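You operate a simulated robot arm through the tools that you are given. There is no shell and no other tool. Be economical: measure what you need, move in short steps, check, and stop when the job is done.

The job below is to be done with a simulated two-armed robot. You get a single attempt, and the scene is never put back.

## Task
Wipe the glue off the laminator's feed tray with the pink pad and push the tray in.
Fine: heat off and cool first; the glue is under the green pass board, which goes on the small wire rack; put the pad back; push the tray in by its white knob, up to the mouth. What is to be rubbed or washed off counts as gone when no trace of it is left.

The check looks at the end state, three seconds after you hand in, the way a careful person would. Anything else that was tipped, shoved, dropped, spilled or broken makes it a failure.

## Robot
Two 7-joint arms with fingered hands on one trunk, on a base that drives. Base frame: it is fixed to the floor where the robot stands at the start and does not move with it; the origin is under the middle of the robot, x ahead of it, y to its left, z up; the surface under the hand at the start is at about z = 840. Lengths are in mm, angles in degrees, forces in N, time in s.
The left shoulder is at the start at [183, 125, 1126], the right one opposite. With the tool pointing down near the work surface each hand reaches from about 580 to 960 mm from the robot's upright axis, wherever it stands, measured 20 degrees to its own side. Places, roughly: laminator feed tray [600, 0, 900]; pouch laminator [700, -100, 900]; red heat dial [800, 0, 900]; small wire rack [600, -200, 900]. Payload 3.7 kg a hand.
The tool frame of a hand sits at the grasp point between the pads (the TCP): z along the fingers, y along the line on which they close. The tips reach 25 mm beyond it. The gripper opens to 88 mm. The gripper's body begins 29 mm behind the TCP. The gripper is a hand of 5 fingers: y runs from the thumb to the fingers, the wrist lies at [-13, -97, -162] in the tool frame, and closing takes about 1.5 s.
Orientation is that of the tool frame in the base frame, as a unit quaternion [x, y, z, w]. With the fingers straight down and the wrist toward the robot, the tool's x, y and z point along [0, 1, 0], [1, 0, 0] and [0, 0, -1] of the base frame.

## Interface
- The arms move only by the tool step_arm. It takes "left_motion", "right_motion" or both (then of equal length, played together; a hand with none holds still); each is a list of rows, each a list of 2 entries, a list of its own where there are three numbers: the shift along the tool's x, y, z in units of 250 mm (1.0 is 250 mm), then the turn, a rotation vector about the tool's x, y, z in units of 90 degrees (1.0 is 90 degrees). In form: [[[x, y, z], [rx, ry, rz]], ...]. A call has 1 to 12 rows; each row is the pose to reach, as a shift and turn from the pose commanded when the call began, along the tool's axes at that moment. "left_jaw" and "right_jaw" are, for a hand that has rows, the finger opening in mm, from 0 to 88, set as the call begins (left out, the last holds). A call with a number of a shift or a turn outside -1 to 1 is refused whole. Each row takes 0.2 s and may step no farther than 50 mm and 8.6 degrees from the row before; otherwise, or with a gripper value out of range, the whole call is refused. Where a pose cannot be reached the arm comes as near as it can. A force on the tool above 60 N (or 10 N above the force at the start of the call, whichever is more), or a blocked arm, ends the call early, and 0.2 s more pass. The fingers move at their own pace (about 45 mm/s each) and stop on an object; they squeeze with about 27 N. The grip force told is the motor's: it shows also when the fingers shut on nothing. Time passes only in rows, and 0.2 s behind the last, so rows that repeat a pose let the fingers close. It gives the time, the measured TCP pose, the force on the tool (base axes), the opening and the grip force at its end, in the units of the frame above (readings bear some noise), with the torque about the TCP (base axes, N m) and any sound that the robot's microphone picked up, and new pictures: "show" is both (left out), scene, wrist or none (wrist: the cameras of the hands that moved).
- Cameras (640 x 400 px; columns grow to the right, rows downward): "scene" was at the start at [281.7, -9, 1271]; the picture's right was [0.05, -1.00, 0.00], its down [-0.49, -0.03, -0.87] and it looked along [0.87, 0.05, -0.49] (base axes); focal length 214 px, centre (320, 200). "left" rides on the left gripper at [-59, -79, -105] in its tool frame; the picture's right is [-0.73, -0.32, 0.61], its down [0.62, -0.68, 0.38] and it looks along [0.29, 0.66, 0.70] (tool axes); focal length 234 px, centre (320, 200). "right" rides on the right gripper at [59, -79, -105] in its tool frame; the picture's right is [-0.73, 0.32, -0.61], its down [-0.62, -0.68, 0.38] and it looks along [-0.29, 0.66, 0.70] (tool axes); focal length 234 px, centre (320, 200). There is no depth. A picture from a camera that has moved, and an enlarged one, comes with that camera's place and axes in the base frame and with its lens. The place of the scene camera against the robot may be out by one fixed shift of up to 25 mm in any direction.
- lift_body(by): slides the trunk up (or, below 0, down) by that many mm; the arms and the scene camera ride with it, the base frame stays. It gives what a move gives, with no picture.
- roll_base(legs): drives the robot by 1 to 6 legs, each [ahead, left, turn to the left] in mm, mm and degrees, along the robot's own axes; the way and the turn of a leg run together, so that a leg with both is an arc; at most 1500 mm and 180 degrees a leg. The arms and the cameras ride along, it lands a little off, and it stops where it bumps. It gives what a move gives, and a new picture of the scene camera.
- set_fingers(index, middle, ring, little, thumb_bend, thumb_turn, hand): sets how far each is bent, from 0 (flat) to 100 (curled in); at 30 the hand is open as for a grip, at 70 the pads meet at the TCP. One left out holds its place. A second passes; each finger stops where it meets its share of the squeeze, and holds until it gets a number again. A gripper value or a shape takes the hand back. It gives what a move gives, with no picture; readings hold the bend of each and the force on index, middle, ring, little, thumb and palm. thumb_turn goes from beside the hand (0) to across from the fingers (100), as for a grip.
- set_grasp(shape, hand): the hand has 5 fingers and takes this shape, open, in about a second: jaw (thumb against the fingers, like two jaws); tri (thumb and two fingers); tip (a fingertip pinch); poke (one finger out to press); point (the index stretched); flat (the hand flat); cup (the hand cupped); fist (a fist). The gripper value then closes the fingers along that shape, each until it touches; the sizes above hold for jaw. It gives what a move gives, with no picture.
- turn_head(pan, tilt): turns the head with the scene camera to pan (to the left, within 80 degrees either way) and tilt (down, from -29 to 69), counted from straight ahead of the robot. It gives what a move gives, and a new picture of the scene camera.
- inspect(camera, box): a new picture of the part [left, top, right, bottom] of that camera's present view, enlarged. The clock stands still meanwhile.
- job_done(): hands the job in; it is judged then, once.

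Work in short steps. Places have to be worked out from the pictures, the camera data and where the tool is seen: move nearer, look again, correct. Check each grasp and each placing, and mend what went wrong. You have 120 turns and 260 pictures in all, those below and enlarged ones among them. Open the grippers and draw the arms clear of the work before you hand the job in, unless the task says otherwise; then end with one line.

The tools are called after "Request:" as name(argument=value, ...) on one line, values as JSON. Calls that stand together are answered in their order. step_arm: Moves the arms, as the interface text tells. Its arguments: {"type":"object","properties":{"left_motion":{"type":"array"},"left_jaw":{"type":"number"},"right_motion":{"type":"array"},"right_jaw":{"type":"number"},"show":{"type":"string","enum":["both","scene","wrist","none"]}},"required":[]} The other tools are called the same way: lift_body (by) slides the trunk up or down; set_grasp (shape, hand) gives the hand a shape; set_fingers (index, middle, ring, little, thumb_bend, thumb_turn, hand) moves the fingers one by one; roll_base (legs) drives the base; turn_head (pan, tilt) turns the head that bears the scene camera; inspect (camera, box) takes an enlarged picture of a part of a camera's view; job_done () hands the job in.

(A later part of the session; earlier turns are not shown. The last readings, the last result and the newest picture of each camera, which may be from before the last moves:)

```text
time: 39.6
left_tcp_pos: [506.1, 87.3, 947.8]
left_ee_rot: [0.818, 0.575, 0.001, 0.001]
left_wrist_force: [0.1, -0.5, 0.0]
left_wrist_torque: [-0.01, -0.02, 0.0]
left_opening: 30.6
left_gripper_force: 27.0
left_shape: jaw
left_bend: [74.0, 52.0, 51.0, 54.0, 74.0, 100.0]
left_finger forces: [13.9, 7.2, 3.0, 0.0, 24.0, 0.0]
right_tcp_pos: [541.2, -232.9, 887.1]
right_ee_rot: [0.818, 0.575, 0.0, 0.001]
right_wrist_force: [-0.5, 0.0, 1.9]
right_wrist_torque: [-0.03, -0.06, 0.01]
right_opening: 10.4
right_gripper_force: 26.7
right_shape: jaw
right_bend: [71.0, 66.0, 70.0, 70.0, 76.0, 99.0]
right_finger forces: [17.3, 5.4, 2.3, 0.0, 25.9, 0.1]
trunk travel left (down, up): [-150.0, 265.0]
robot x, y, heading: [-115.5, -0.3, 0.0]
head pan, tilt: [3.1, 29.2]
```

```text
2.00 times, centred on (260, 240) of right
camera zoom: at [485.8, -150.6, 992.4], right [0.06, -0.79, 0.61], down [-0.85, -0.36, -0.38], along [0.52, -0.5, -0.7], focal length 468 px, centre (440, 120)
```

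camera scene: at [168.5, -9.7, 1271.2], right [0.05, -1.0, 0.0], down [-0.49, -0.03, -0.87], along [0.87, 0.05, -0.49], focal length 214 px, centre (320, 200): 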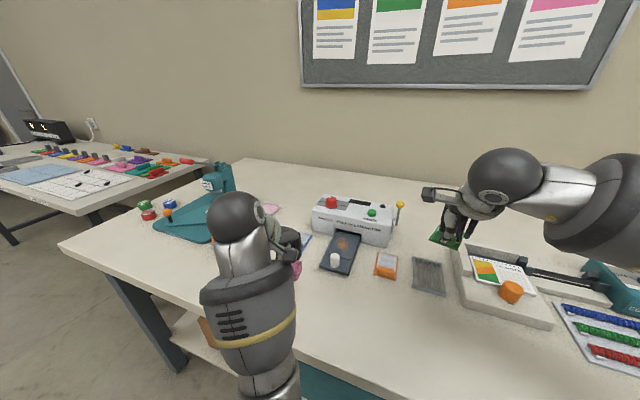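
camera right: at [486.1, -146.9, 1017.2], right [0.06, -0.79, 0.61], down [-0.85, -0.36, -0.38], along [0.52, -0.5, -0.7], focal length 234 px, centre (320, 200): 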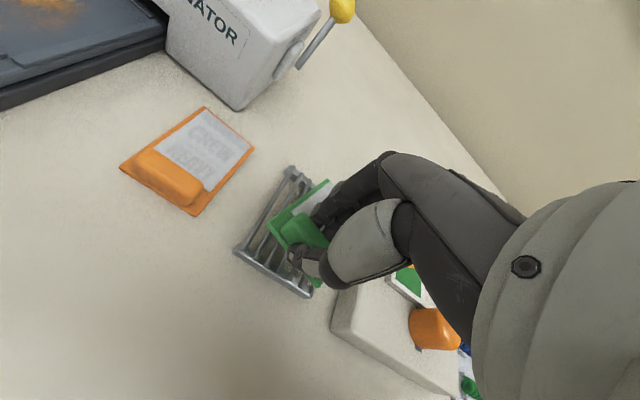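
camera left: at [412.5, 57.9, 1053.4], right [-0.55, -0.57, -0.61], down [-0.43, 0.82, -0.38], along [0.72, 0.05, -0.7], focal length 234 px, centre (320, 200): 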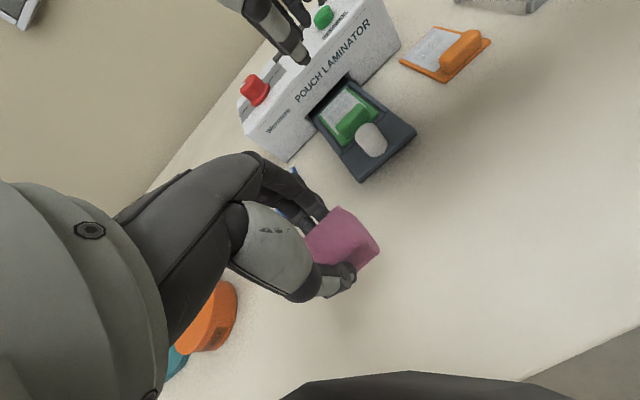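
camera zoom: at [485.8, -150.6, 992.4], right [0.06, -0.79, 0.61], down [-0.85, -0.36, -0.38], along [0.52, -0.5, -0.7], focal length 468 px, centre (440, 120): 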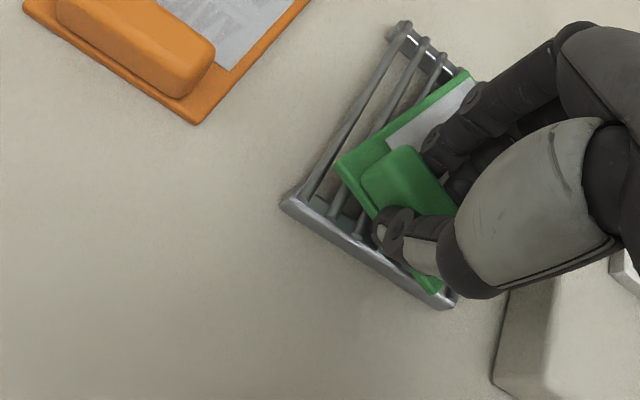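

The board sits ~15° clockwise in the grip relative to the rack. I raise 5 mm, rotate 15° counter-clockwise, and check.

Request:
step_arm(right_motion=[[[0, 0, -0.03], [0, 0, 0]], [[0, 0, -0.03], [0, 0, -0.08]], [[0, 0, -0.03], [0, 0, -0.165]]], show="none")

Request:
inspect(camera="scene", box=[390, 230, 470, 310])

Request:
inspect(camera="right", box=[160, 140, 360, 340])

```text
time: 40.4
left_tcp_pos: [507.5, 85.7, 948.7]
left_ee_rot: [0.818, 0.576, 0.001, 0.0]
left_wrist_force: [-0.2, 0.3, -0.3]
left_wrist_torque: [0.0, 0.0, -0.05]
left_opening: 30.3
left_gripper_force: 26.4
left_shape: jaw
left_bend: [74.0, 52.0, 51.0, 54.0, 74.0, 100.0]
left_finger forces: [13.9, 7.1, 3.1, 0.1, 24.0, 0.0]
right_tcp_pos: [542.0, -232.0, 895.3]
right_ee_rot: [0.736, 0.677, 0.0, 0.0]
right_wrist_force: [0.6, 0.0, 0.3]
right_wrist_torque: [0.0, 0.01, 0.03]
right_opening: 10.3
right_gripper_force: 27.1
right_shape: jaw
right_bend: [71.0, 66.0, 70.0, 70.0, 76.0, 98.0]
right_finger forces: [17.6, 5.2, 2.0, 0.0, 25.2, 0.1]
trunk travel left (down, up): [-150.0, 265.0]
robot x, y, heading: [-111.6, 4.4, -0.3]
head pan, tilt: [3.1, 29.2]
```

```text
5.00 times, centred on (430, 270) of scene
camera zoom: at [168.9, -9.2, 1271.0], right [0.05, -1.0, 0.0], down [-0.49, -0.03, -0.87], along [0.87, 0.05, -0.49], focal length 1072 px, centre (-230, -150)
```

zoom: 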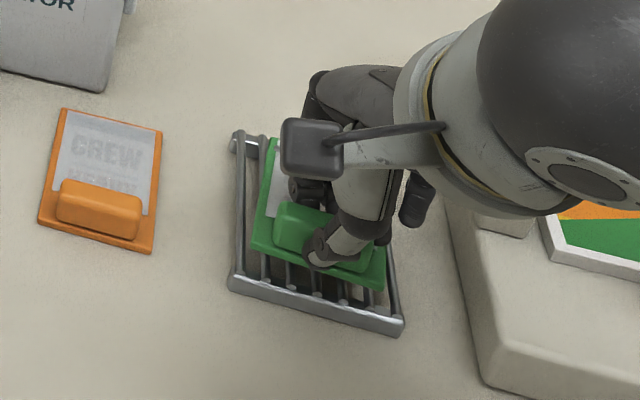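

```text
2.00 times, centred on (260, 240) of right
camera zoom: at [466.5, -167.5, 999.7], right [0.26, -0.75, 0.61], down [-0.73, -0.56, -0.38], along [0.63, -0.34, -0.7], focal length 468 px, centre (440, 120)
```

zoom: 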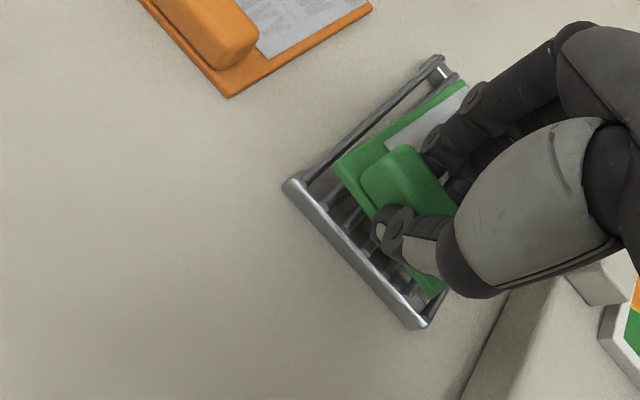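

Aligned and centred. I lower ~11 mm in small steps until contact.

Request:
step_arm(right_motion=[[[0, 0, 0.02], [0, 0, 0]], [[0, 0, 0.032], [0, 0, 0]], [[0, 0, 0.042], [0, 0, 0]], [[0, 0, 0.05], [0, 0, 0]]], show="none")

Request:
inspect(camera="scene", box=[390, 230, 470, 310])

Request:
inspect(camera="right", box=[160, 140, 360, 340])

```text
time: 41.4
left_tcp_pos: [507.7, 86.4, 949.9]
left_ee_rot: [0.818, 0.575, 0.002, 0.0]
left_wrist_force: [-0.4, -0.2, -0.2]
left_wrist_torque: [-0.01, 0.0, 0.0]
left_opening: 30.4
left_gripper_force: 27.4
left_shape: jaw
left_bend: [74.0, 52.0, 51.0, 54.0, 74.0, 100.0]
left_finger forces: [13.9, 7.1, 3.1, 0.1, 24.1, 0.0]
right_tcp_pos: [539.5, -232.7, 884.4]
right_ee_rot: [0.737, 0.676, 0.001, 0.001]
right_wrist_force: [-0.3, -1.4, 8.7]
right_wrist_torque: [0.02, -0.14, 0.01]
right_opening: 10.5
right_gripper_force: 27.0
right_shape: jaw
right_bend: [72.0, 66.0, 70.0, 70.0, 76.0, 98.0]
right_finger forces: [20.9, 5.6, 1.9, 0.0, 27.0, 0.0]
trunk travel left (down, up): [-150.0, 265.0]
robot x, y, heading: [-114.3, 1.4, 0.1]
head pan, tilt: [3.1, 29.2]
```

```text
5.00 times, centred on (430, 270) of scene
camera zoom: at [167.7, -8.9, 1271.5], right [0.05, -1.0, 0.0], down [-0.49, -0.03, -0.87], along [0.87, 0.05, -0.49], focal length 1072 px, centre (-230, -150)
```

zoom: 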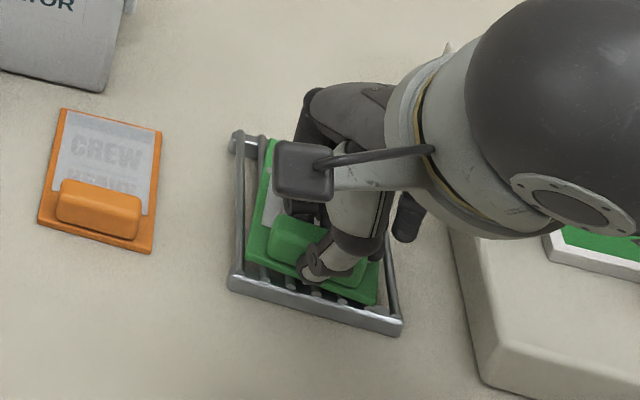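

```text
2.00 times, centred on (260, 240) of right
camera zoom: at [466.4, -167.4, 989.2], right [0.26, -0.75, 0.61], down [-0.73, -0.56, -0.39], along [0.63, -0.35, -0.69], focal length 468 px, centre (440, 120)
```

zoom: 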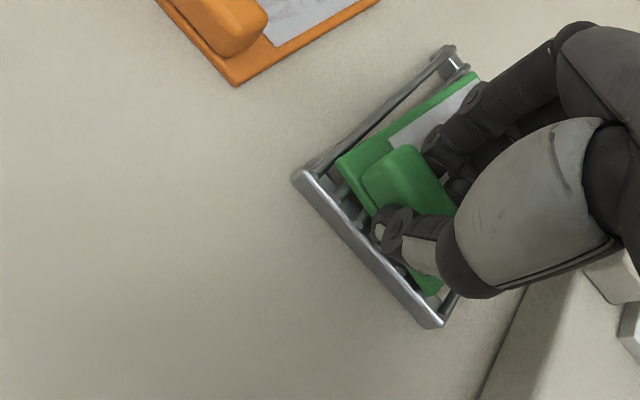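

Contact at 8.7 N on the rack. I open to 40 mm and then rise.

Request:
step_arm(right_motion=[[[0, 0, -0.004], [0, 0, 0]], [[0, 0, -0.004], [0, 0, 0]], [[0, 0, -0.004], [0, 0, 0]], [[0, 0, -0.004], [0, 0, 0]], [[0, 0, -0.06], [0, 0, 0]], [[0, 0, -0.16], [0, 0, 0]], [[0, 0, -0.3], [0, 0, 0]], [[0, 0, -0.45], [0, 0, 0]], [[-0.1, -0.2, -0.5], [0, 0, 0]]], right_jaw=44, show="both")

Request:
inspect(camera="scene", box=[380, 220, 480, 310])

```text
refused: row 9 steps farther than a row can; nothing moved
```

```text
4.44 times, centred on (430, 265) of scene
camera zoom: at [167.7, -8.9, 1271.5], right [0.05, -1.0, 0.0], down [-0.49, -0.03, -0.87], along [0.87, 0.05, -0.49], focal length 953 px, centre (-169, -89)
```

zoom: 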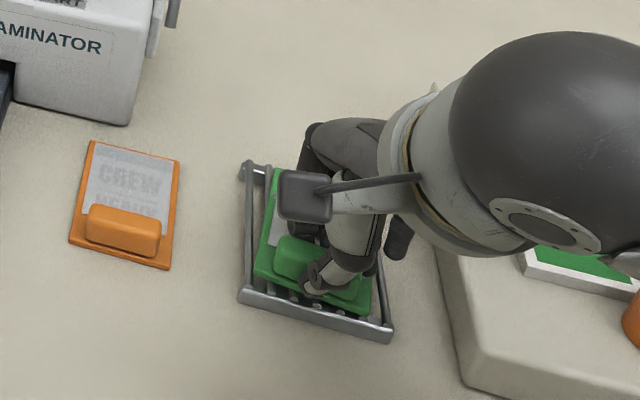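

Row 9 was too long a step; same move with shorter ending.

Request:
step_arm(right_motion=[[[0, 0, -0.004], [0, 0, 0]], [[0, 0, -0.004], [0, 0, 0]], [[0, 0, -0.004], [0, 0, 0]], [[0, 0, -0.004], [0, 0, 0]], [[0, 0, -0.06], [0, 0, 0]], [[0, 0, -0.16], [0, 0, 0]], [[0, 0, -0.3], [0, 0, 0]], [[0, 0, -0.45], [0, 0, 0]], [[-0.05, -0.15, -0.5], [0, 0, 0]]], right_jaw=44, show="both")

Request:
inspect(camera="scene", box=[380, 220, 480, 310])

```text
time: 43.4
left_tcp_pos: [507.1, 86.3, 948.9]
left_ee_rot: [0.818, 0.575, 0.001, 0.0]
left_wrist_force: [0.1, -0.4, 0.3]
left_wrist_torque: [0.0, -0.02, 0.02]
left_opening: 30.5
left_gripper_force: 26.6
left_shape: jaw
left_bend: [74.0, 52.0, 51.0, 54.0, 74.0, 100.0]
left_finger forces: [14.0, 7.1, 3.1, 0.1, 24.1, 0.0]
right_tcp_pos: [501.9, -240.5, 1009.5]
right_ee_rot: [0.737, 0.676, 0.0, 0.0]
right_wrist_force: [-0.1, 0.2, 0.2]
right_wrist_torque: [0.02, -0.01, -0.01]
right_opening: 43.8
right_gripper_force: 0.0
right_shape: jaw
right_bend: [74.0, 44.0, 41.0, 41.0, 70.0, 100.0]
right_finger forces: [0.0, 0.1, 0.0, 0.0, 0.0, 0.0]
trunk travel left (down, up): [-150.0, 265.0]
robot x, y, heading: [-117.1, -1.0, -0.1]
head pan, tilt: [3.1, 29.2]
camera scene: at [167.6, -9.4, 1271.5], right [0.05, -1.0, 0.0], down [-0.49, -0.03, -0.87], along [0.87, 0.05, -0.49], focal length 214 px, centre (320, 200)
camera right: at [427.7, -176.1, 1113.7], right [0.26, -0.75, 0.61], down [-0.73, -0.56, -0.38], along [0.63, -0.35, -0.7], focal length 234 px, centre (320, 200)
```

scene: 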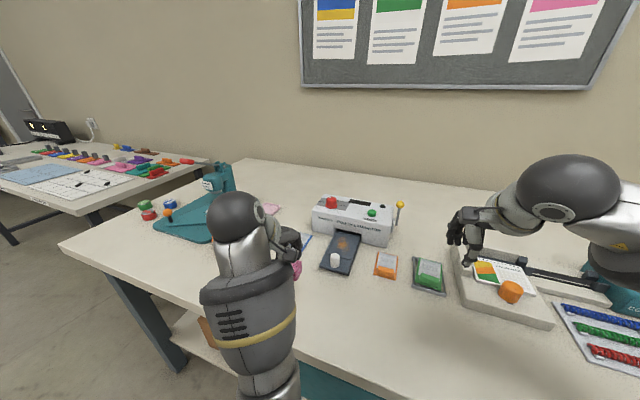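
right: 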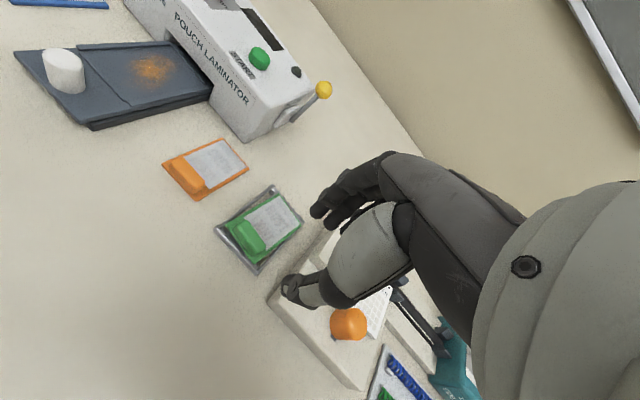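

```text
4.44 times, centred on (430, 265) of scene
camera zoom: at [167.6, -9.4, 1271.5], right [0.05, -1.0, 0.0], down [-0.49, -0.03, -0.87], along [0.87, 0.05, -0.49], focal length 953 px, centre (-169, -89)
```

zoom: 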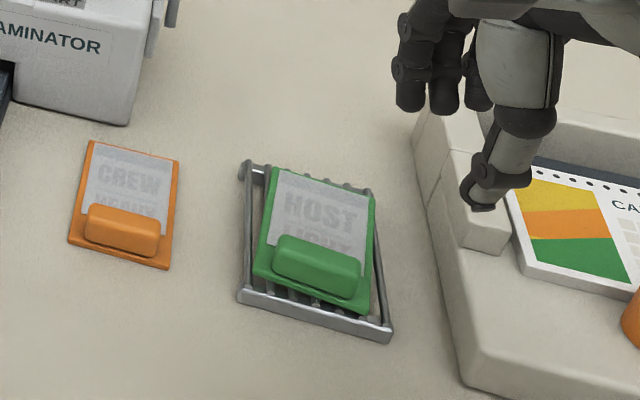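

Board rests squarely on the rack. Glue centre ≈(665,-37). I carry the pad with the left hand above it at z≈950.

Request:
step_arm(left_motion=[[[-0.04, 0.12, -0.02], [0, 0, 0]], [[-0.08, 0.25, -0.02], [0, 0, 0]], [[-0.13, 0.39, -0.02], [0, 0, 0]], [[-0.17, 0.52, -0.02], [0, 0, 0]], [[-0.21, 0.65, -0.02], [0, 0, 0]], [[-0.248, 0.74, -0.02], [0, 0, 0]]], show="both")

Request:
inspect(camera="right", box=[0, 0, 260, 160])

Request:
inspect(camera="left", box=[220, 160, 440, 380])

```text
time: 44.8
left_tcp_pos: [661.8, -37.6, 954.6]
left_ee_rot: [0.818, 0.575, 0.001, 0.0]
left_wrist_force: [0.2, 0.5, 0.0]
left_wrist_torque: [-0.01, -0.05, 0.03]
left_opening: 30.7
left_gripper_force: 26.7
left_shape: jaw
left_bend: [74.0, 52.0, 52.0, 54.0, 74.0, 100.0]
left_finger forces: [13.9, 7.0, 3.0, 0.0, 24.1, 0.0]
right_tcp_pos: [502.3, -239.6, 1008.5]
right_ee_rot: [0.737, 0.676, 0.0, 0.0]
right_wrist_force: [0.3, -0.7, -0.6]
right_wrist_torque: [-0.03, 0.0, 0.0]
right_opening: 43.8
right_gripper_force: 0.0
right_shape: jaw
right_bend: [74.0, 44.0, 41.0, 41.0, 70.0, 100.0]
right_finger forces: [0.1, 0.1, 0.0, 0.1, 0.0, 0.1]
trunk travel left (down, up): [-150.0, 265.0]
robot x, y, heading: [-112.1, 0.3, 0.1]
head pan, tilt: [3.1, 29.2]
camera scene: at [169.0, -9.2, 1271.0], right [0.05, -1.0, 0.0], down [-0.49, -0.03, -0.87], along [0.87, 0.05, -0.49], focal length 214 px, centre (320, 200)
camera left: at [567.1, -66.1, 1060.4], right [-0.55, -0.57, -0.61], down [-0.43, 0.82, -0.38], along [0.72, 0.05, -0.69], focal length 234 px, centre (320, 200)
```

scene: 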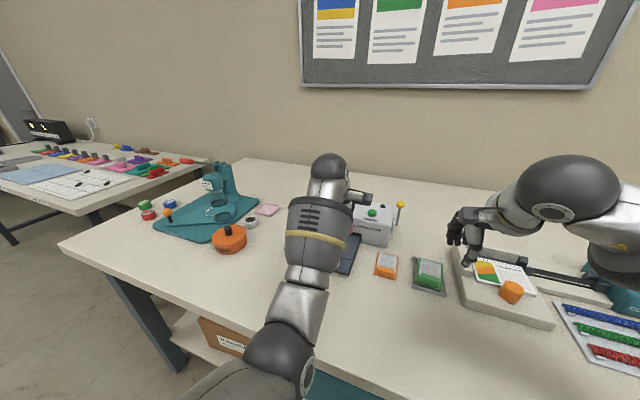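
left: 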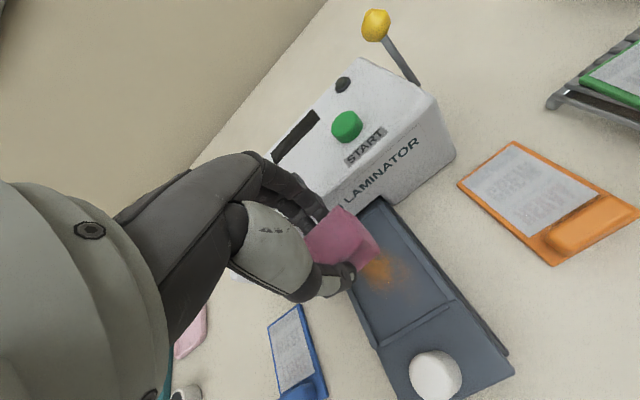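

```text
2.46 times, centred on (130, 80) of right
camera zoom: at [429.1, -175.7, 1112.5], right [0.26, -0.75, 0.61], down [-0.73, -0.56, -0.38], along [0.63, -0.35, -0.7], focal length 576 px, centre (788, 495)
```

zoom: 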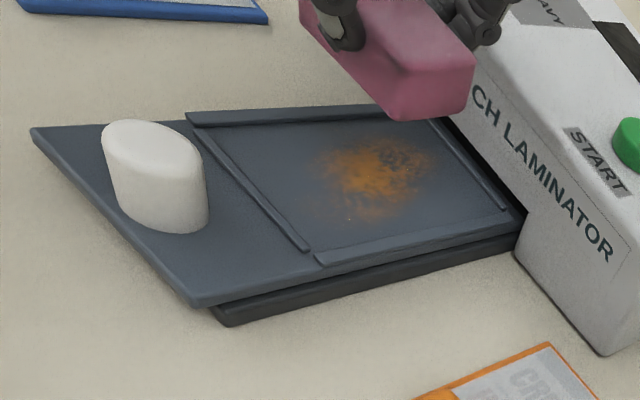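

```text
1.82 times, centred on (330, 270) of left
camera zoom: at [567.1, -66.1, 1060.4], right [-0.55, -0.57, -0.61], down [-0.43, 0.82, -0.38], along [0.72, 0.05, -0.69], focal length 426 px, centre (302, 73)
```

zoom: 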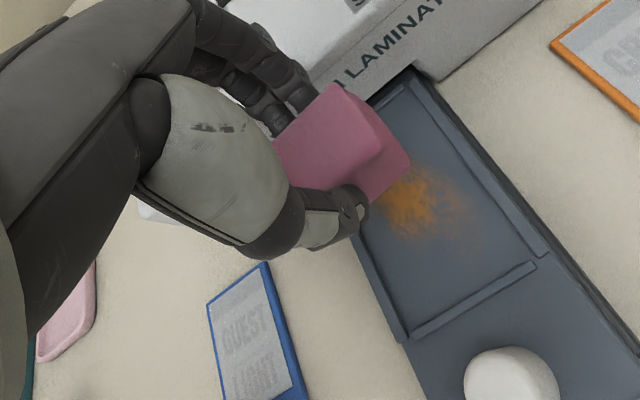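

I lower to z≈912 (pad bottom ≈ 14 mm above the floor) and check lateral alignment from the right camera.

Request:
step_arm(left_motion=[[[0, 0, 0.06], [0, 0, 0]], [[0, 0, 0.12], [0, 0, 0]], [[0, 0, 0.165], [0, 0, 0]]], show="none")

Request:
inspect(camera="right", box=[0, 0, 260, 160])

Request:
inspect(camera="left", box=[220, 160, 440, 380])

```text
time: 45.6
left_tcp_pos: [661.5, -36.1, 913.9]
left_ee_rot: [0.818, 0.575, 0.0, 0.0]
left_wrist_force: [-0.2, -0.1, -0.3]
left_wrist_torque: [-0.01, -0.01, -0.01]
left_opening: 30.5
left_gripper_force: 27.2
left_shape: jaw
left_bend: [74.0, 52.0, 52.0, 54.0, 74.0, 100.0]
left_finger forces: [13.8, 7.0, 3.1, 0.1, 24.1, 0.0]
right_tcp_pos: [502.4, -240.1, 1008.5]
right_ee_rot: [0.736, 0.677, 0.0, -0.001]
right_wrist_force: [-1.2, 0.1, 0.8]
right_wrist_torque: [-0.01, -0.01, -0.01]
right_opening: 44.1
right_gripper_force: 0.2
right_shape: jaw
right_bend: [74.0, 44.0, 41.0, 41.0, 70.0, 100.0]
right_finger forces: [0.0, 0.0, 0.1, 0.0, 0.0, 0.0]
trunk travel left (down, up): [-150.0, 265.0]
robot x, y, heading: [-114.9, -1.0, -0.2]
head pan, tilt: [3.1, 29.2]
```

```text
2.46 times, centred on (130, 80) of right
camera zoom: at [429.2, -175.5, 1112.4], right [0.26, -0.75, 0.61], down [-0.73, -0.56, -0.38], along [0.63, -0.35, -0.7], focal length 576 px, centre (788, 495)
```

zoom: 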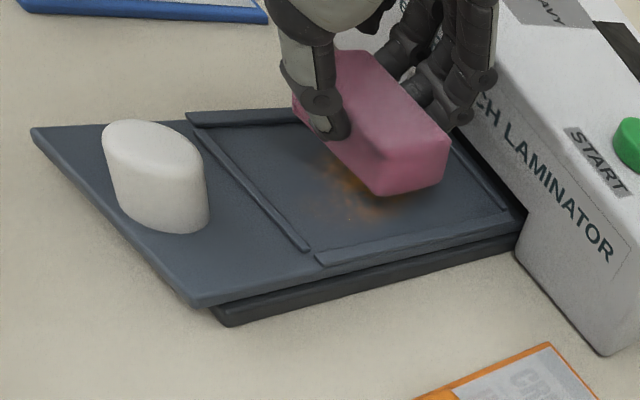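

```text
1.82 times, centred on (330, 270) of left
camera zoom: at [566.6, -64.3, 1018.9], right [-0.55, -0.57, -0.61], down [-0.43, 0.82, -0.38], along [0.72, 0.05, -0.7], focal length 426 px, centre (302, 73)
```

zoom: 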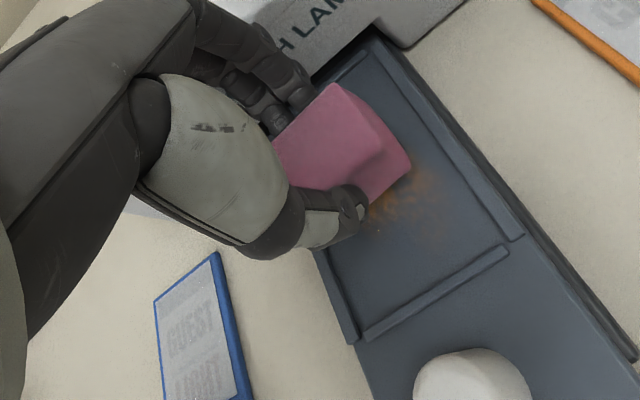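

Pad fits between the rails (≈4 mm left gap, 8 mm right). I descend slowly for contact.

Request:
step_arm(left_motion=[[[0, 0, 0.03], [0, 0, 0]], [[0, 0, 0.05], [0, 0, 0]], [[0, 0, 0.062], [0, 0, 0]], [[0, 0, 0.068], [0, 0, 0]]], show="none")

Request:
inspect(camera="right", box=[0, 0, 260, 160])

```text
time: 46.6
left_tcp_pos: [661.1, -36.0, 898.8]
left_ee_rot: [0.818, 0.575, 0.002, 0.002]
left_wrist_force: [1.8, 0.0, 8.3]
left_wrist_torque: [0.06, -0.08, -0.01]
left_opening: 30.7
left_gripper_force: 27.1
left_shape: jaw
left_bend: [74.0, 52.0, 52.0, 54.0, 74.0, 100.0]
left_finger forces: [15.0, 8.0, 3.8, 0.0, 24.7, 0.1]
right_tcp_pos: [502.6, -240.5, 1010.1]
right_ee_rot: [0.737, 0.676, 0.0, 0.0]
right_wrist_force: [-0.3, -0.2, -0.2]
right_wrist_torque: [0.0, 0.02, -0.02]
right_opening: 43.9
right_gripper_force: 0.0
right_shape: jaw
right_bend: [74.0, 44.0, 41.0, 41.0, 70.0, 100.0]
right_finger forces: [0.0, 0.0, 0.0, 0.0, 0.0, 0.1]
trunk travel left (down, up): [-150.0, 265.0]
robot x, y, heading: [-109.1, 2.8, 0.1]
head pan, tilt: [3.1, 29.2]
```

```text
2.46 times, centred on (130, 80) of right
camera zoom: at [428.4, -175.5, 1113.4], right [0.26, -0.75, 0.61], down [-0.73, -0.56, -0.38], along [0.63, -0.35, -0.7], focal length 576 px, centre (788, 495)
```

zoom: 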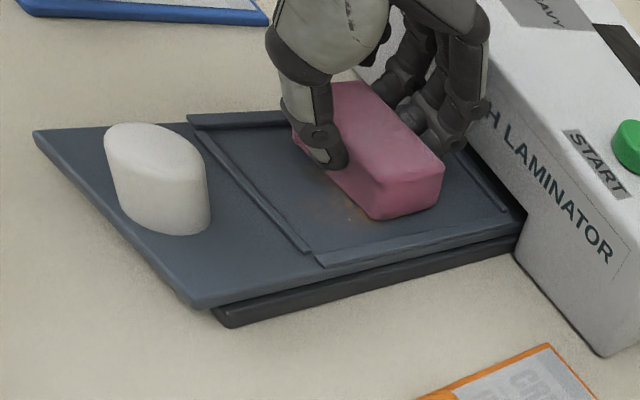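

Contact 8 N inside the recess. I make gentle back-and-forth strokes along the tray.

Request:
step_arm(left_motion=[[[0, -0.03, 0.002], [0, 0, 0]], [[0, -0.06, 0.002], [0, 0, 0]], [[0, -0.09, 0.002], [0, 0, 0]], [[0, -0.06, 0.002], [0, 0, 0]], [[0, -0.03, 0.002], [0, 0, 0]], [[0, 0, 0.002], [0, 0, 0]], [[0, 0.03, 0.002], [0, 0, 0]], [[0, 0, 0.002], [0, 0, 0]], [[-0.02, -0.03, 0.002], [0, 0, 0]], [[-0.02, -0.07, 0.002], [0, 0, 0]], [[-0.02, -0.03, 0.002], [0, 0, 0]], [[-0.02, 0, 0.002], [0, 0, 0]]], show="none")

Request:
inspect(camera="right", box=[0, 0, 260, 160])

```text
time: 49.2
left_tcp_pos: [658.2, -42.5, 897.5]
left_ee_rot: [0.818, 0.575, 0.001, 0.002]
left_wrist_force: [0.8, 2.4, 15.7]
left_wrist_torque: [0.08, -0.02, 0.0]
left_opening: 31.3
left_gripper_force: 27.1
left_shape: jaw
left_bend: [74.0, 53.0, 52.0, 54.0, 74.0, 100.0]
left_finger forces: [15.8, 8.6, 3.8, 0.0, 28.4, 0.1]
right_tcp_pos: [501.4, -239.1, 1009.5]
right_ee_rot: [0.737, 0.676, 0.001, 0.0]
right_wrist_force: [0.4, -0.5, 0.6]
right_wrist_torque: [-0.01, 0.02, 0.01]
right_opening: 43.6
right_gripper_force: 0.1
right_shape: jaw
right_bend: [74.0, 44.0, 41.0, 41.0, 70.0, 100.0]
right_finger forces: [0.0, 0.1, 0.0, 0.0, 0.0, 0.1]
trunk travel left (down, up): [-150.0, 265.0]
robot x, y, heading: [-111.5, -0.7, 0.2]
head pan, tilt: [3.1, 29.2]
```

```text
2.46 times, centred on (130, 80) of right
camera zoom: at [427.5, -175.3, 1113.5], right [0.26, -0.75, 0.61], down [-0.73, -0.56, -0.38], along [0.63, -0.35, -0.7], focal length 576 px, centre (788, 495)
```

zoom: 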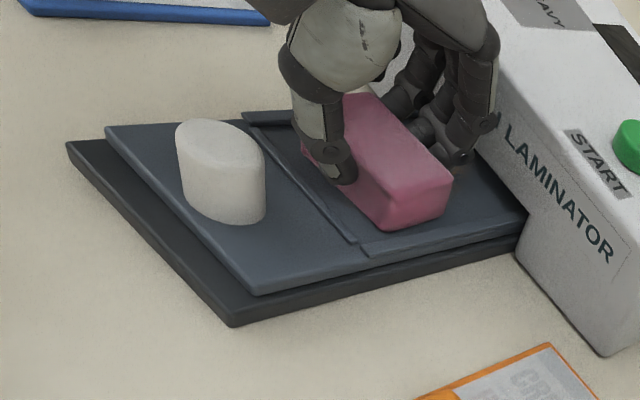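

The tray slid in with forward strokes. I'll only press on outward strokes: pull back now to bring the tray to its out-stop and see.

Request:
step_arm(left_motion=[[[0, -0.03, 0], [0, 0, 0]], [[0, -0.06, 0], [0, 0, 0]], [[0, -0.09, 0], [0, 0, 0]], [[0, -0.12, 0], [0, 0, 0]], [[0, -0.14, 0], [0, 0, 0]]], show="none")

Request:
inspect(camera="right", box=[0, 0, 260, 160])

```text
time: 50.4
left_tcp_pos: [628.0, -29.4, 896.9]
left_ee_rot: [0.818, 0.575, 0.002, 0.003]
left_wrist_force: [15.8, -9.0, 14.5]
left_wrist_torque: [-0.24, -0.68, -0.18]
left_opening: 33.6
left_gripper_force: 27.1
left_shape: jaw
left_bend: [74.0, 47.0, 44.0, 54.0, 77.0, 100.0]
left_finger forces: [20.2, 13.5, 4.0, 0.0, 20.4, 0.1]
right_tcp_pos: [502.2, -240.2, 1009.5]
right_ee_rot: [0.737, 0.676, 0.0, -0.001]
right_wrist_force: [-0.1, 0.7, -0.2]
right_wrist_torque: [0.02, -0.02, -0.02]
right_opening: 43.8
right_gripper_force: 0.0
right_shape: jaw
right_bend: [74.0, 44.0, 41.0, 41.0, 70.0, 100.0]
right_finger forces: [0.0, 0.0, 0.1, 0.1, 0.0, 0.0]
trunk travel left (down, up): [-150.0, 265.0]
robot x, y, heading: [-118.4, 1.4, -0.3]
head pan, tilt: [3.1, 29.2]
```

```text
2.46 times, centred on (130, 80) of right
camera zoom: at [429.0, -176.8, 1112.6], right [0.26, -0.75, 0.61], down [-0.73, -0.56, -0.38], along [0.63, -0.35, -0.7], focal length 576 px, centre (788, 495)
```

zoom: 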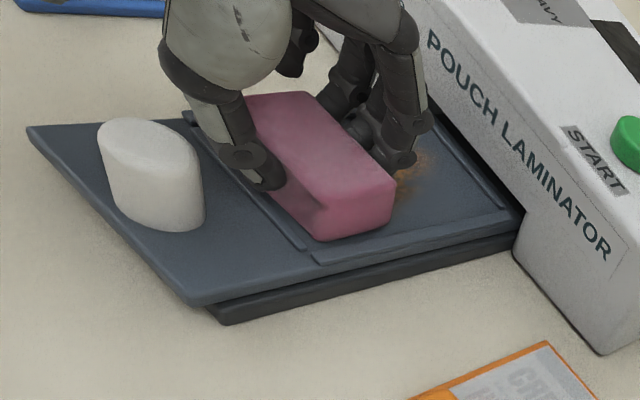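

Out-stop holds. Now lift, go forward over the remaining glue, press, and pull back.

Request:
step_arm(left_motion=[[[0, 0.02, -0.015], [0, 0, 0]], [[0, 0.1, -0.03], [0, 0, 0]], [[0, 0.18, -0.03], [0, 0, 0]], [[0, 0.18, -0.005], [0, 0, 0]], [[0, 0.18, 0.002], [0, 0, 0]], [[0, 0.14, 0.003], [0, 0, 0]], [[0, 0.1, 0.003], [0, 0, 0]], [[0, 0.06, 0.003], [0, 0, 0]], [[0, 0.03, 0.003], [0, 0, 0]], [[0, 0.03, -0.03], [0, 0, 0]]], show="none")

Request:
inspect(camera="right", box=[0, 0, 260, 160])

```text
time: 52.6
left_tcp_pos: [633.7, -30.4, 899.8]
left_ee_rot: [0.818, 0.575, -0.001, -0.003]
left_wrist_force: [4.5, -1.9, -0.9]
left_wrist_torque: [-0.11, -0.19, -0.11]
left_opening: 31.8
left_gripper_force: 27.1
left_shape: jaw
left_bend: [74.0, 51.0, 50.0, 54.0, 76.0, 99.0]
left_finger forces: [16.5, 9.0, 3.7, 0.0, 24.0, 0.0]
right_tcp_pos: [504.0, -240.4, 1007.6]
right_ee_rot: [0.737, 0.676, -0.001, -0.001]
right_wrist_force: [0.2, -0.3, 0.0]
right_wrist_torque: [-0.02, -0.01, -0.01]
right_opening: 43.7
right_gripper_force: 0.0
right_shape: jaw
right_bend: [74.0, 44.0, 41.0, 41.0, 70.0, 100.0]
right_finger forces: [0.1, 0.0, 0.0, 0.1, 0.1, 0.0]
trunk travel left (down, up): [-150.0, 265.0]
robot x, y, heading: [-111.9, -3.6, 0.0]
head pan, tilt: [3.1, 29.2]
```

```text
2.46 times, centred on (130, 80) of right
camera zoom: at [429.9, -176.0, 1111.1], right [0.26, -0.75, 0.61], down [-0.73, -0.56, -0.38], along [0.63, -0.35, -0.7], focal length 576 px, centre (788, 495)
```

zoom: 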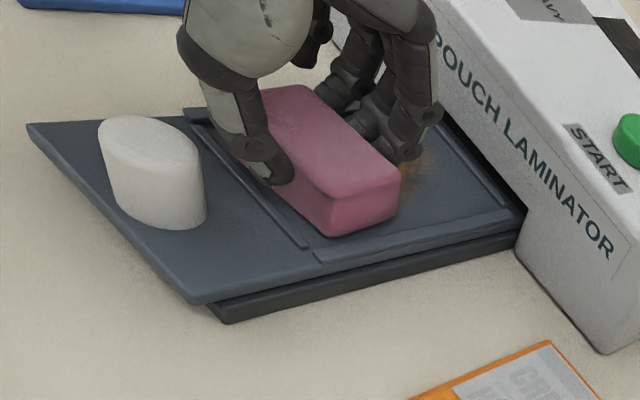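

Glue fading. Two more press-and-pull strokes with a slight right shift.

Request:
step_arm(left_motion=[[[-0.01, 0.08, -0.02], [0, 0, 0]], [[-0.01, 0.16, -0.01], [0, 0, 0]], [[-0.01, 0.17, 0.025], [0, 0, 0]], [[-0.01, 0.17, 0.036], [0, 0, 0]], [[-0.01, 0.14, 0.037], [0, 0, 0]], [[-0.01, 0.11, 0.037], [0, 0, 0]], [[-0.01, 0.08, 0.037], [0, 0, 0]], [[-0.01, 0.05, 0.037], [0, 0, 0]], [[-0.01, 0.02, 0.037], [0, 0, 0]], [[-0.01, 0.03, -0.02], [0, 0, 0]]], show="none")

Request:
step_arm(left_motion=[[[0.015, 0.06, -0.01], [0, 0, 0]], [[0.02, 0.13, 0.01], [0, 0, 0]], [[0.02, 0.14, 0.045], [0, 0, 0]], [[0.02, 0.14, 0.057], [0, 0, 0]], [[0.02, 0.11, 0.058], [0, 0, 0]], [[0.02, 0.08, 0.058], [0, 0, 0]], [[0.02, 0.05, 0.058], [0, 0, 0]], [[0.02, 0.02, 0.058], [0, 0, 0]], [[0.02, 0, 0.058], [0, 0, 0]], [[0.01, 0, -0.01], [0, 0, 0]], [[0.01, -0.03, -0.1], [0, 0, 0]]], show="none")

Request:
inspect(camera="right", box=[0, 0, 260, 160])

```text
time: 54.8
left_tcp_pos: [638.5, -34.3, 901.6]
left_ee_rot: [0.818, 0.576, -0.004, -0.004]
left_wrist_force: [0.2, 0.1, 0.0]
left_wrist_torque: [0.03, -0.01, 0.0]
left_opening: 30.9
left_gripper_force: 27.1
left_shape: jaw
left_bend: [74.0, 53.0, 57.0, 54.0, 77.0, 94.0]
left_finger forces: [16.9, 7.0, 3.0, 0.1, 26.9, 0.1]
right_tcp_pos: [504.5, -240.6, 1006.8]
right_ee_rot: [0.736, 0.677, -0.001, -0.001]
right_wrist_force: [0.0, 0.3, 0.5]
right_wrist_torque: [0.03, 0.03, 0.0]
right_opening: 43.8
right_gripper_force: 0.0
right_shape: jaw
right_bend: [74.0, 44.0, 41.0, 41.0, 70.0, 100.0]
right_finger forces: [0.1, 0.0, 0.1, 0.0, 0.0, 0.0]
trunk travel left (down, up): [-150.0, 265.0]
robot x, y, heading: [-110.5, -4.3, -0.2]
head pan, tilt: [3.1, 29.2]
```

```text
time: 57.2
left_tcp_pos: [633.3, -31.4, 933.0]
left_ee_rot: [0.818, 0.575, -0.001, -0.001]
left_wrist_force: [-0.6, -0.5, -0.7]
left_wrist_torque: [0.01, 0.01, 0.01]
left_opening: 31.4
left_gripper_force: 26.9
left_shape: jaw
left_bend: [74.0, 53.0, 58.0, 54.0, 77.0, 94.0]
left_finger forces: [17.0, 7.1, 2.9, 0.0, 27.0, 0.1]
right_tcp_pos: [502.8, -239.9, 1009.4]
right_ee_rot: [0.737, 0.676, 0.0, 0.0]
right_wrist_force: [-0.9, 0.5, -0.5]
right_wrist_torque: [0.03, 0.03, 0.03]
right_opening: 44.0
right_gripper_force: 0.0
right_shape: jaw
right_bend: [74.0, 44.0, 41.0, 41.0, 70.0, 100.0]
right_finger forces: [0.1, 0.0, 0.0, 0.0, 0.0, 0.0]
trunk travel left (down, up): [-150.0, 265.0]
robot x, y, heading: [-112.0, 0.2, -0.0]
head pan, tilt: [3.1, 29.2]
```

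```text
2.46 times, centred on (130, 80) of right
camera zoom: at [428.5, -175.5, 1112.6], right [0.26, -0.75, 0.61], down [-0.73, -0.56, -0.38], along [0.63, -0.35, -0.7], focal length 576 px, centre (788, 495)
```

zoom: 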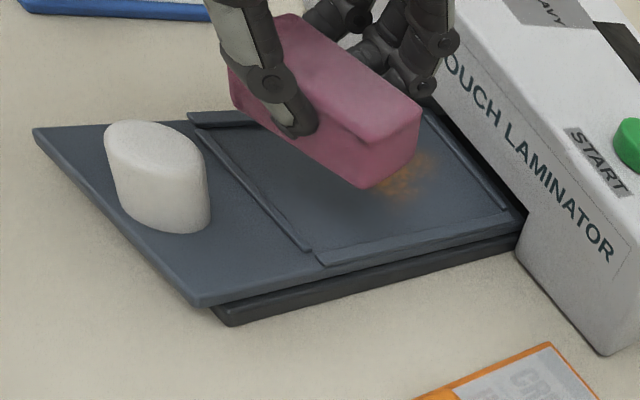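

Some glue remains toward the far-middle. I raise the hand and pull aside for a clear view.

Request:
step_arm(left_motion=[[[0, -0.05, -0.12], [0, 0, 0]], [[0, -0.15, -0.22], [0, 0, 0]], [[0.1, -0.25, -0.3], [0, 0, 0]]], show="none")

Request:
inspect(camera="right", box=[20, 0, 240, 130])

Request:
inspect(camera="left", box=[250, 60, 530, 340])

```text
time: 58.0
left_tcp_pos: [582.6, 13.9, 1005.5]
left_ee_rot: [0.818, 0.575, 0.001, 0.0]
left_wrist_force: [-0.2, 0.4, -1.0]
left_wrist_torque: [0.02, -0.01, -0.01]
left_opening: 31.3
left_gripper_force: 26.7
left_shape: jaw
left_bend: [74.0, 53.0, 58.0, 54.0, 77.0, 94.0]
left_finger forces: [17.0, 7.2, 2.9, 0.0, 27.1, 0.0]
right_tcp_pos: [502.6, -239.5, 1008.3]
right_ee_rot: [0.737, 0.676, 0.0, 0.0]
right_wrist_force: [0.2, -0.2, 0.6]
right_wrist_torque: [0.0, -0.01, 0.01]
right_opening: 43.9
right_gripper_force: 0.0
right_shape: jaw
right_bend: [74.0, 44.0, 41.0, 41.0, 70.0, 100.0]
right_finger forces: [0.1, 0.0, 0.0, 0.0, 0.0, 0.1]
trunk travel left (down, up): [-150.0, 265.0]
robot x, y, heading: [-114.2, 0.7, -0.0]
head pan, tilt: [3.1, 29.2]
```

```text
2.91 times, centred on (130, 65) of right
camera zoom: at [428.9, -175.0, 1112.8], right [0.26, -0.75, 0.61], down [-0.73, -0.56, -0.38], along [0.63, -0.35, -0.7], focal length 681 px, centre (873, 593)
```

zoom: 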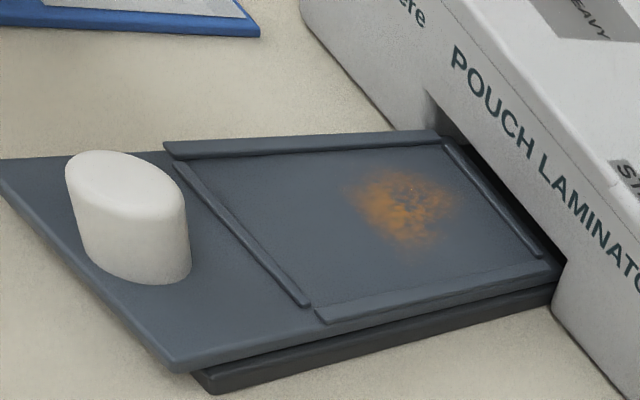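

```text
1.43 times, centred on (390, 200) of left
camera zoom: at [488.2, -15.5, 1111.8], right [-0.55, -0.57, -0.61], down [-0.43, 0.82, -0.38], along [0.72, 0.05, -0.7], focal length 334 px, centre (220, 200)
```

zoom: 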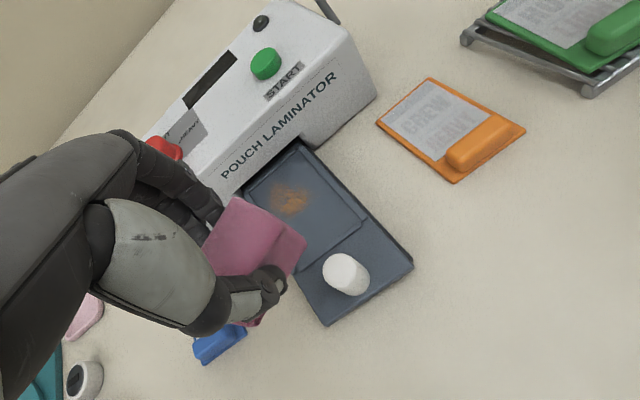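

Remaining glue is centred ≈(674,-38), so I must press farther in. I return over (675,-41), z≈912.

Request:
step_arm(left_motion=[[[-0.03, 0.15, 0.02], [0, 0, 0]], [[-0.06, 0.3, 0.08], [0, 0, 0]], [[-0.081, 0.421, 0.2], [0, 0, 0]], [[-0.081, 0.421, 0.36], [0, 0, 0]]], show="none")

Request:
inspect(camera="right", box=[20, 0, 240, 130])

Request:
inspect(camera="left", box=[220, 120, 460, 360])

```text
time: 59.0
left_tcp_pos: [674.6, -42.2, 939.3]
left_ee_rot: [0.818, 0.575, 0.016, 0.014]
left_wrist_force: [2.2, 1.6, 44.1]
left_wrist_torque: [-0.03, -1.65, 0.07]
left_opening: 33.0
left_gripper_force: 27.3
left_shape: jaw
left_bend: [74.0, 49.0, 56.0, 54.0, 76.0, 95.0]
left_finger forces: [18.0, 47.2, 3.9, 0.0, 25.9, 0.0]
right_tcp_pos: [497.2, -240.0, 1017.3]
right_ee_rot: [0.737, 0.676, 0.003, 0.004]
right_wrist_force: [-0.7, -1.0, 0.1]
right_wrist_torque: [0.01, -0.04, 0.02]
right_opening: 43.7
right_gripper_force: 0.0
right_shape: jaw
right_bend: [74.0, 44.0, 41.0, 41.0, 70.0, 100.0]
right_finger forces: [0.1, 0.0, 0.0, 0.0, 0.0, 0.1]
trunk travel left (down, up): [-150.0, 265.0]
robot x, y, heading: [-112.5, 1.8, 0.1]
head pan, tilt: [3.1, 29.2]
```

```text
2.91 times, centred on (130, 65) of right
camera zoom: at [422.6, -174.9, 1120.0], right [0.25, -0.75, 0.61], down [-0.73, -0.56, -0.39], along [0.64, -0.35, -0.69], focal length 681 px, centre (873, 593)
```

zoom: 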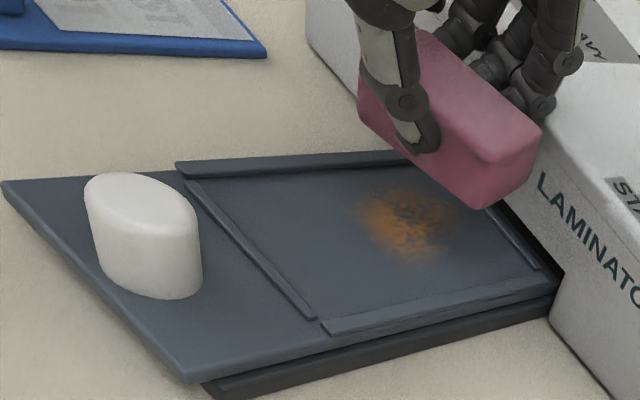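

```text
1.67 times, centred on (340, 240) of left
camera zoom: at [576.7, -68.8, 1040.5], right [-0.53, -0.58, -0.62], down [-0.41, 0.81, -0.41], along [0.74, 0.05, -0.67], focal length 390 px, centre (287, 133)
```

zoom: 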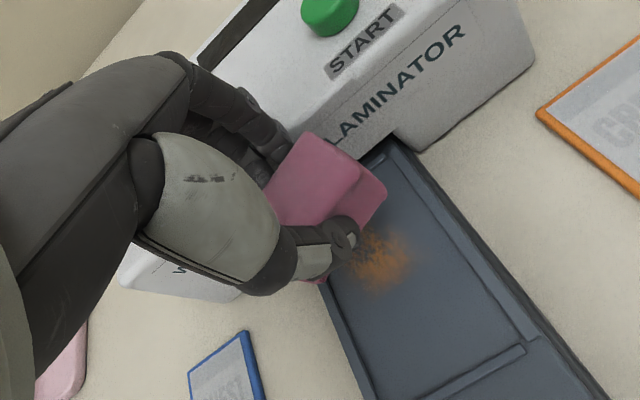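

The fingertips hit the laminator's front edge (44 N down-press, nothing moved). I lift at once; I'll put the pad down at its home and regrip it from the sides so no finger is in front of it.

Request:
step_arm(left_motion=[[[0, -0.02, -0.1], [0, 0, 0]], [[0, -0.1, -0.2], [0, 0, 0]], [[0, -0.25, -0.25], [0, 0, 0]]], show="scene")

Request:
inspect(camera="right", box=[20, 0, 300, 200])

```text
time: 59.8
left_tcp_pos: [617.0, -19.6, 980.8]
left_ee_rot: [0.818, 0.575, -0.001, 0.0]
left_wrist_force: [-0.3, -0.3, -0.1]
left_wrist_torque: [0.02, -0.01, -0.05]
left_opening: 30.4
left_gripper_force: 27.2
left_shape: jaw
left_bend: [74.0, 53.0, 58.0, 54.0, 75.0, 95.0]
left_finger forces: [15.6, 8.2, 3.2, 0.0, 27.0, 0.0]
right_tcp_pos: [501.8, -240.2, 1008.3]
right_ee_rot: [0.737, 0.676, -0.001, 0.0]
right_wrist_force: [0.0, -0.6, -0.6]
right_wrist_torque: [-0.01, -0.02, -0.01]
right_opening: 43.6
right_gripper_force: 0.2
right_shape: jaw
right_bend: [74.0, 44.0, 41.0, 41.0, 70.0, 100.0]
right_finger forces: [0.0, 0.0, 0.0, 0.0, 0.0, 0.0]
trunk travel left (down, up): [-150.0, 265.0]
robot x, y, heading: [-114.6, 0.5, 0.1]
head pan, tilt: [3.1, 29.2]
camera scene: at [169.3, -8.9, 1270.7], right [0.05, -1.0, 0.0], down [-0.49, -0.03, -0.87], along [0.87, 0.05, -0.49], focal length 214 px, centre (320, 200)
```

scene: 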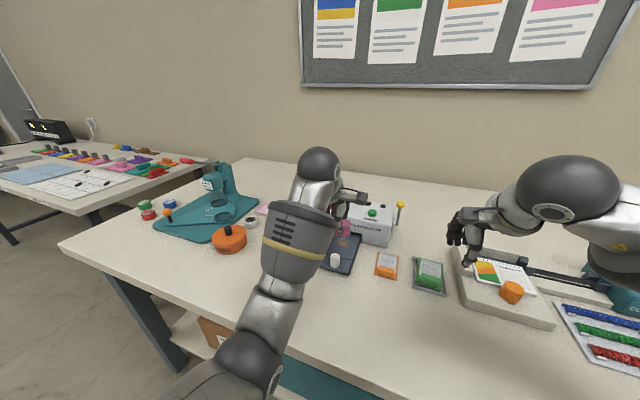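

```text
2.00 times, centred on (160, 100) of right
camera zoom: at [429.4, -175.4, 1112.0], right [0.26, -0.75, 0.61], down [-0.73, -0.56, -0.38], along [0.63, -0.35, -0.7], focal length 468 px, centre (640, 400)
```

zoom: 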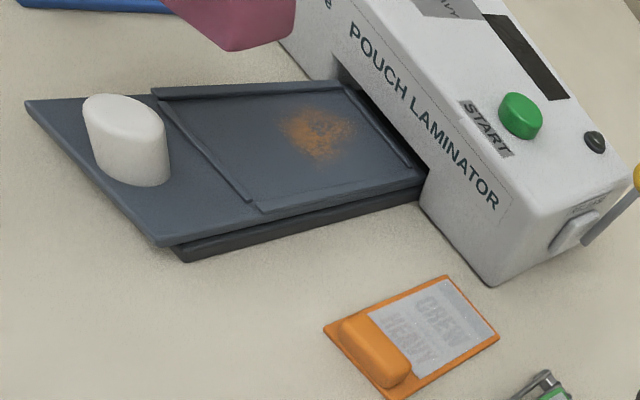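

I move to the pad's home spot and hover at z≈925.

Request:
step_arm(left_motion=[[[0.06, -0.11, 0], [0, 0, 0]], [[0.12, -0.23, 0], [0, 0, 0]], [[0.18, -0.34, 0.05], [0, 0, 0]], [[0.244, -0.453, 0.14], [0, 0, 0]], [[0.244, -0.453, 0.22], [0, 0, 0]]], show="wrist")

```text
time: 61.0
left_tcp_pos: [529.9, 76.1, 925.7]
left_ee_rot: [0.819, 0.574, 0.0, 0.001]
left_wrist_force: [0.4, -0.3, -0.3]
left_wrist_torque: [0.0, 0.02, -0.03]
left_opening: 30.5
left_gripper_force: 26.7
left_shape: jaw
left_bend: [74.0, 53.0, 58.0, 54.0, 75.0, 95.0]
left_finger forces: [15.6, 8.1, 3.1, 0.0, 26.7, 0.0]
right_tcp_pos: [502.3, -240.4, 1008.2]
right_ee_rot: [0.737, 0.676, -0.001, -0.001]
right_wrist_force: [0.1, 0.3, -0.3]
right_wrist_torque: [-0.05, 0.01, -0.01]
right_opening: 43.7
right_gripper_force: 0.1
right_shape: jaw
right_bend: [74.0, 44.0, 41.0, 41.0, 70.0, 100.0]
right_finger forces: [0.1, 0.0, 0.0, 0.0, 0.1, 0.1]
trunk travel left (down, up): [-150.0, 265.0]
robot x, y, heading: [-113.4, 1.4, -0.1]
head pan, tilt: [3.1, 29.2]
camera left: at [435.8, 48.0, 1030.8], right [-0.55, -0.57, -0.61], down [-0.43, 0.82, -0.38], along [0.72, 0.05, -0.7], focal length 234 px, centre (320, 200)
```

left: 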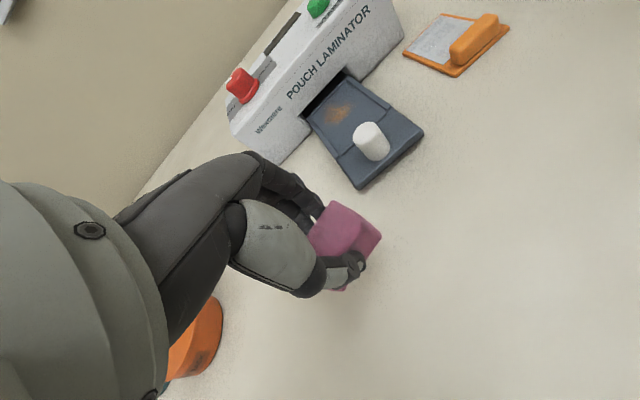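

Pad looks slightly tilted in grip; setting it on the table will level it. Lower to ≈881.

Request:
step_arm(left_motion=[[[0, 0, 0.06], [0, 0, 0]], [[0, 0, 0.12], [0, 0, 0]], [[0, 0, 0.155], [0, 0, 0]], [[0, 0, 0.175], [0, 0, 0]]], show="wrist")

```text
time: 62.0
left_tcp_pos: [530.6, 74.4, 881.3]
left_ee_rot: [0.818, 0.575, 0.001, -0.001]
left_wrist_force: [-0.7, 0.4, 0.2]
left_wrist_torque: [-0.01, -0.02, -0.01]
left_opening: 30.2
left_gripper_force: 27.4
left_shape: jaw
left_bend: [74.0, 53.0, 58.0, 54.0, 75.0, 95.0]
left_finger forces: [15.5, 8.0, 3.0, 0.1, 26.7, 0.0]
right_tcp_pos: [502.8, -240.6, 1008.7]
right_ee_rot: [0.737, 0.676, 0.0, 0.0]
right_wrist_force: [0.7, 0.8, -0.4]
right_wrist_torque: [0.0, 0.04, 0.0]
right_opening: 43.7
right_gripper_force: 0.0
right_shape: jaw
right_bend: [74.0, 44.0, 41.0, 41.0, 70.0, 100.0]
right_finger forces: [0.1, 0.0, 0.0, 0.1, 0.1, 0.0]
trunk travel left (down, up): [-150.0, 265.0]
robot x, y, heading: [-113.9, 0.8, 0.5]
head pan, tilt: [3.1, 29.2]
camera left: at [435.9, 46.2, 987.0], right [-0.55, -0.57, -0.61], down [-0.43, 0.82, -0.38], along [0.72, 0.05, -0.7], focal length 234 px, centre (320, 200)
```

left: 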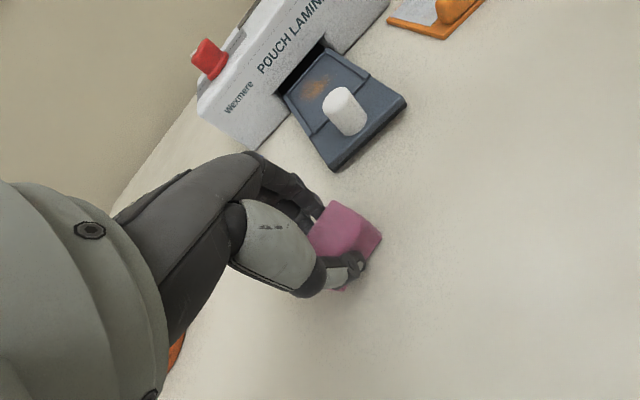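

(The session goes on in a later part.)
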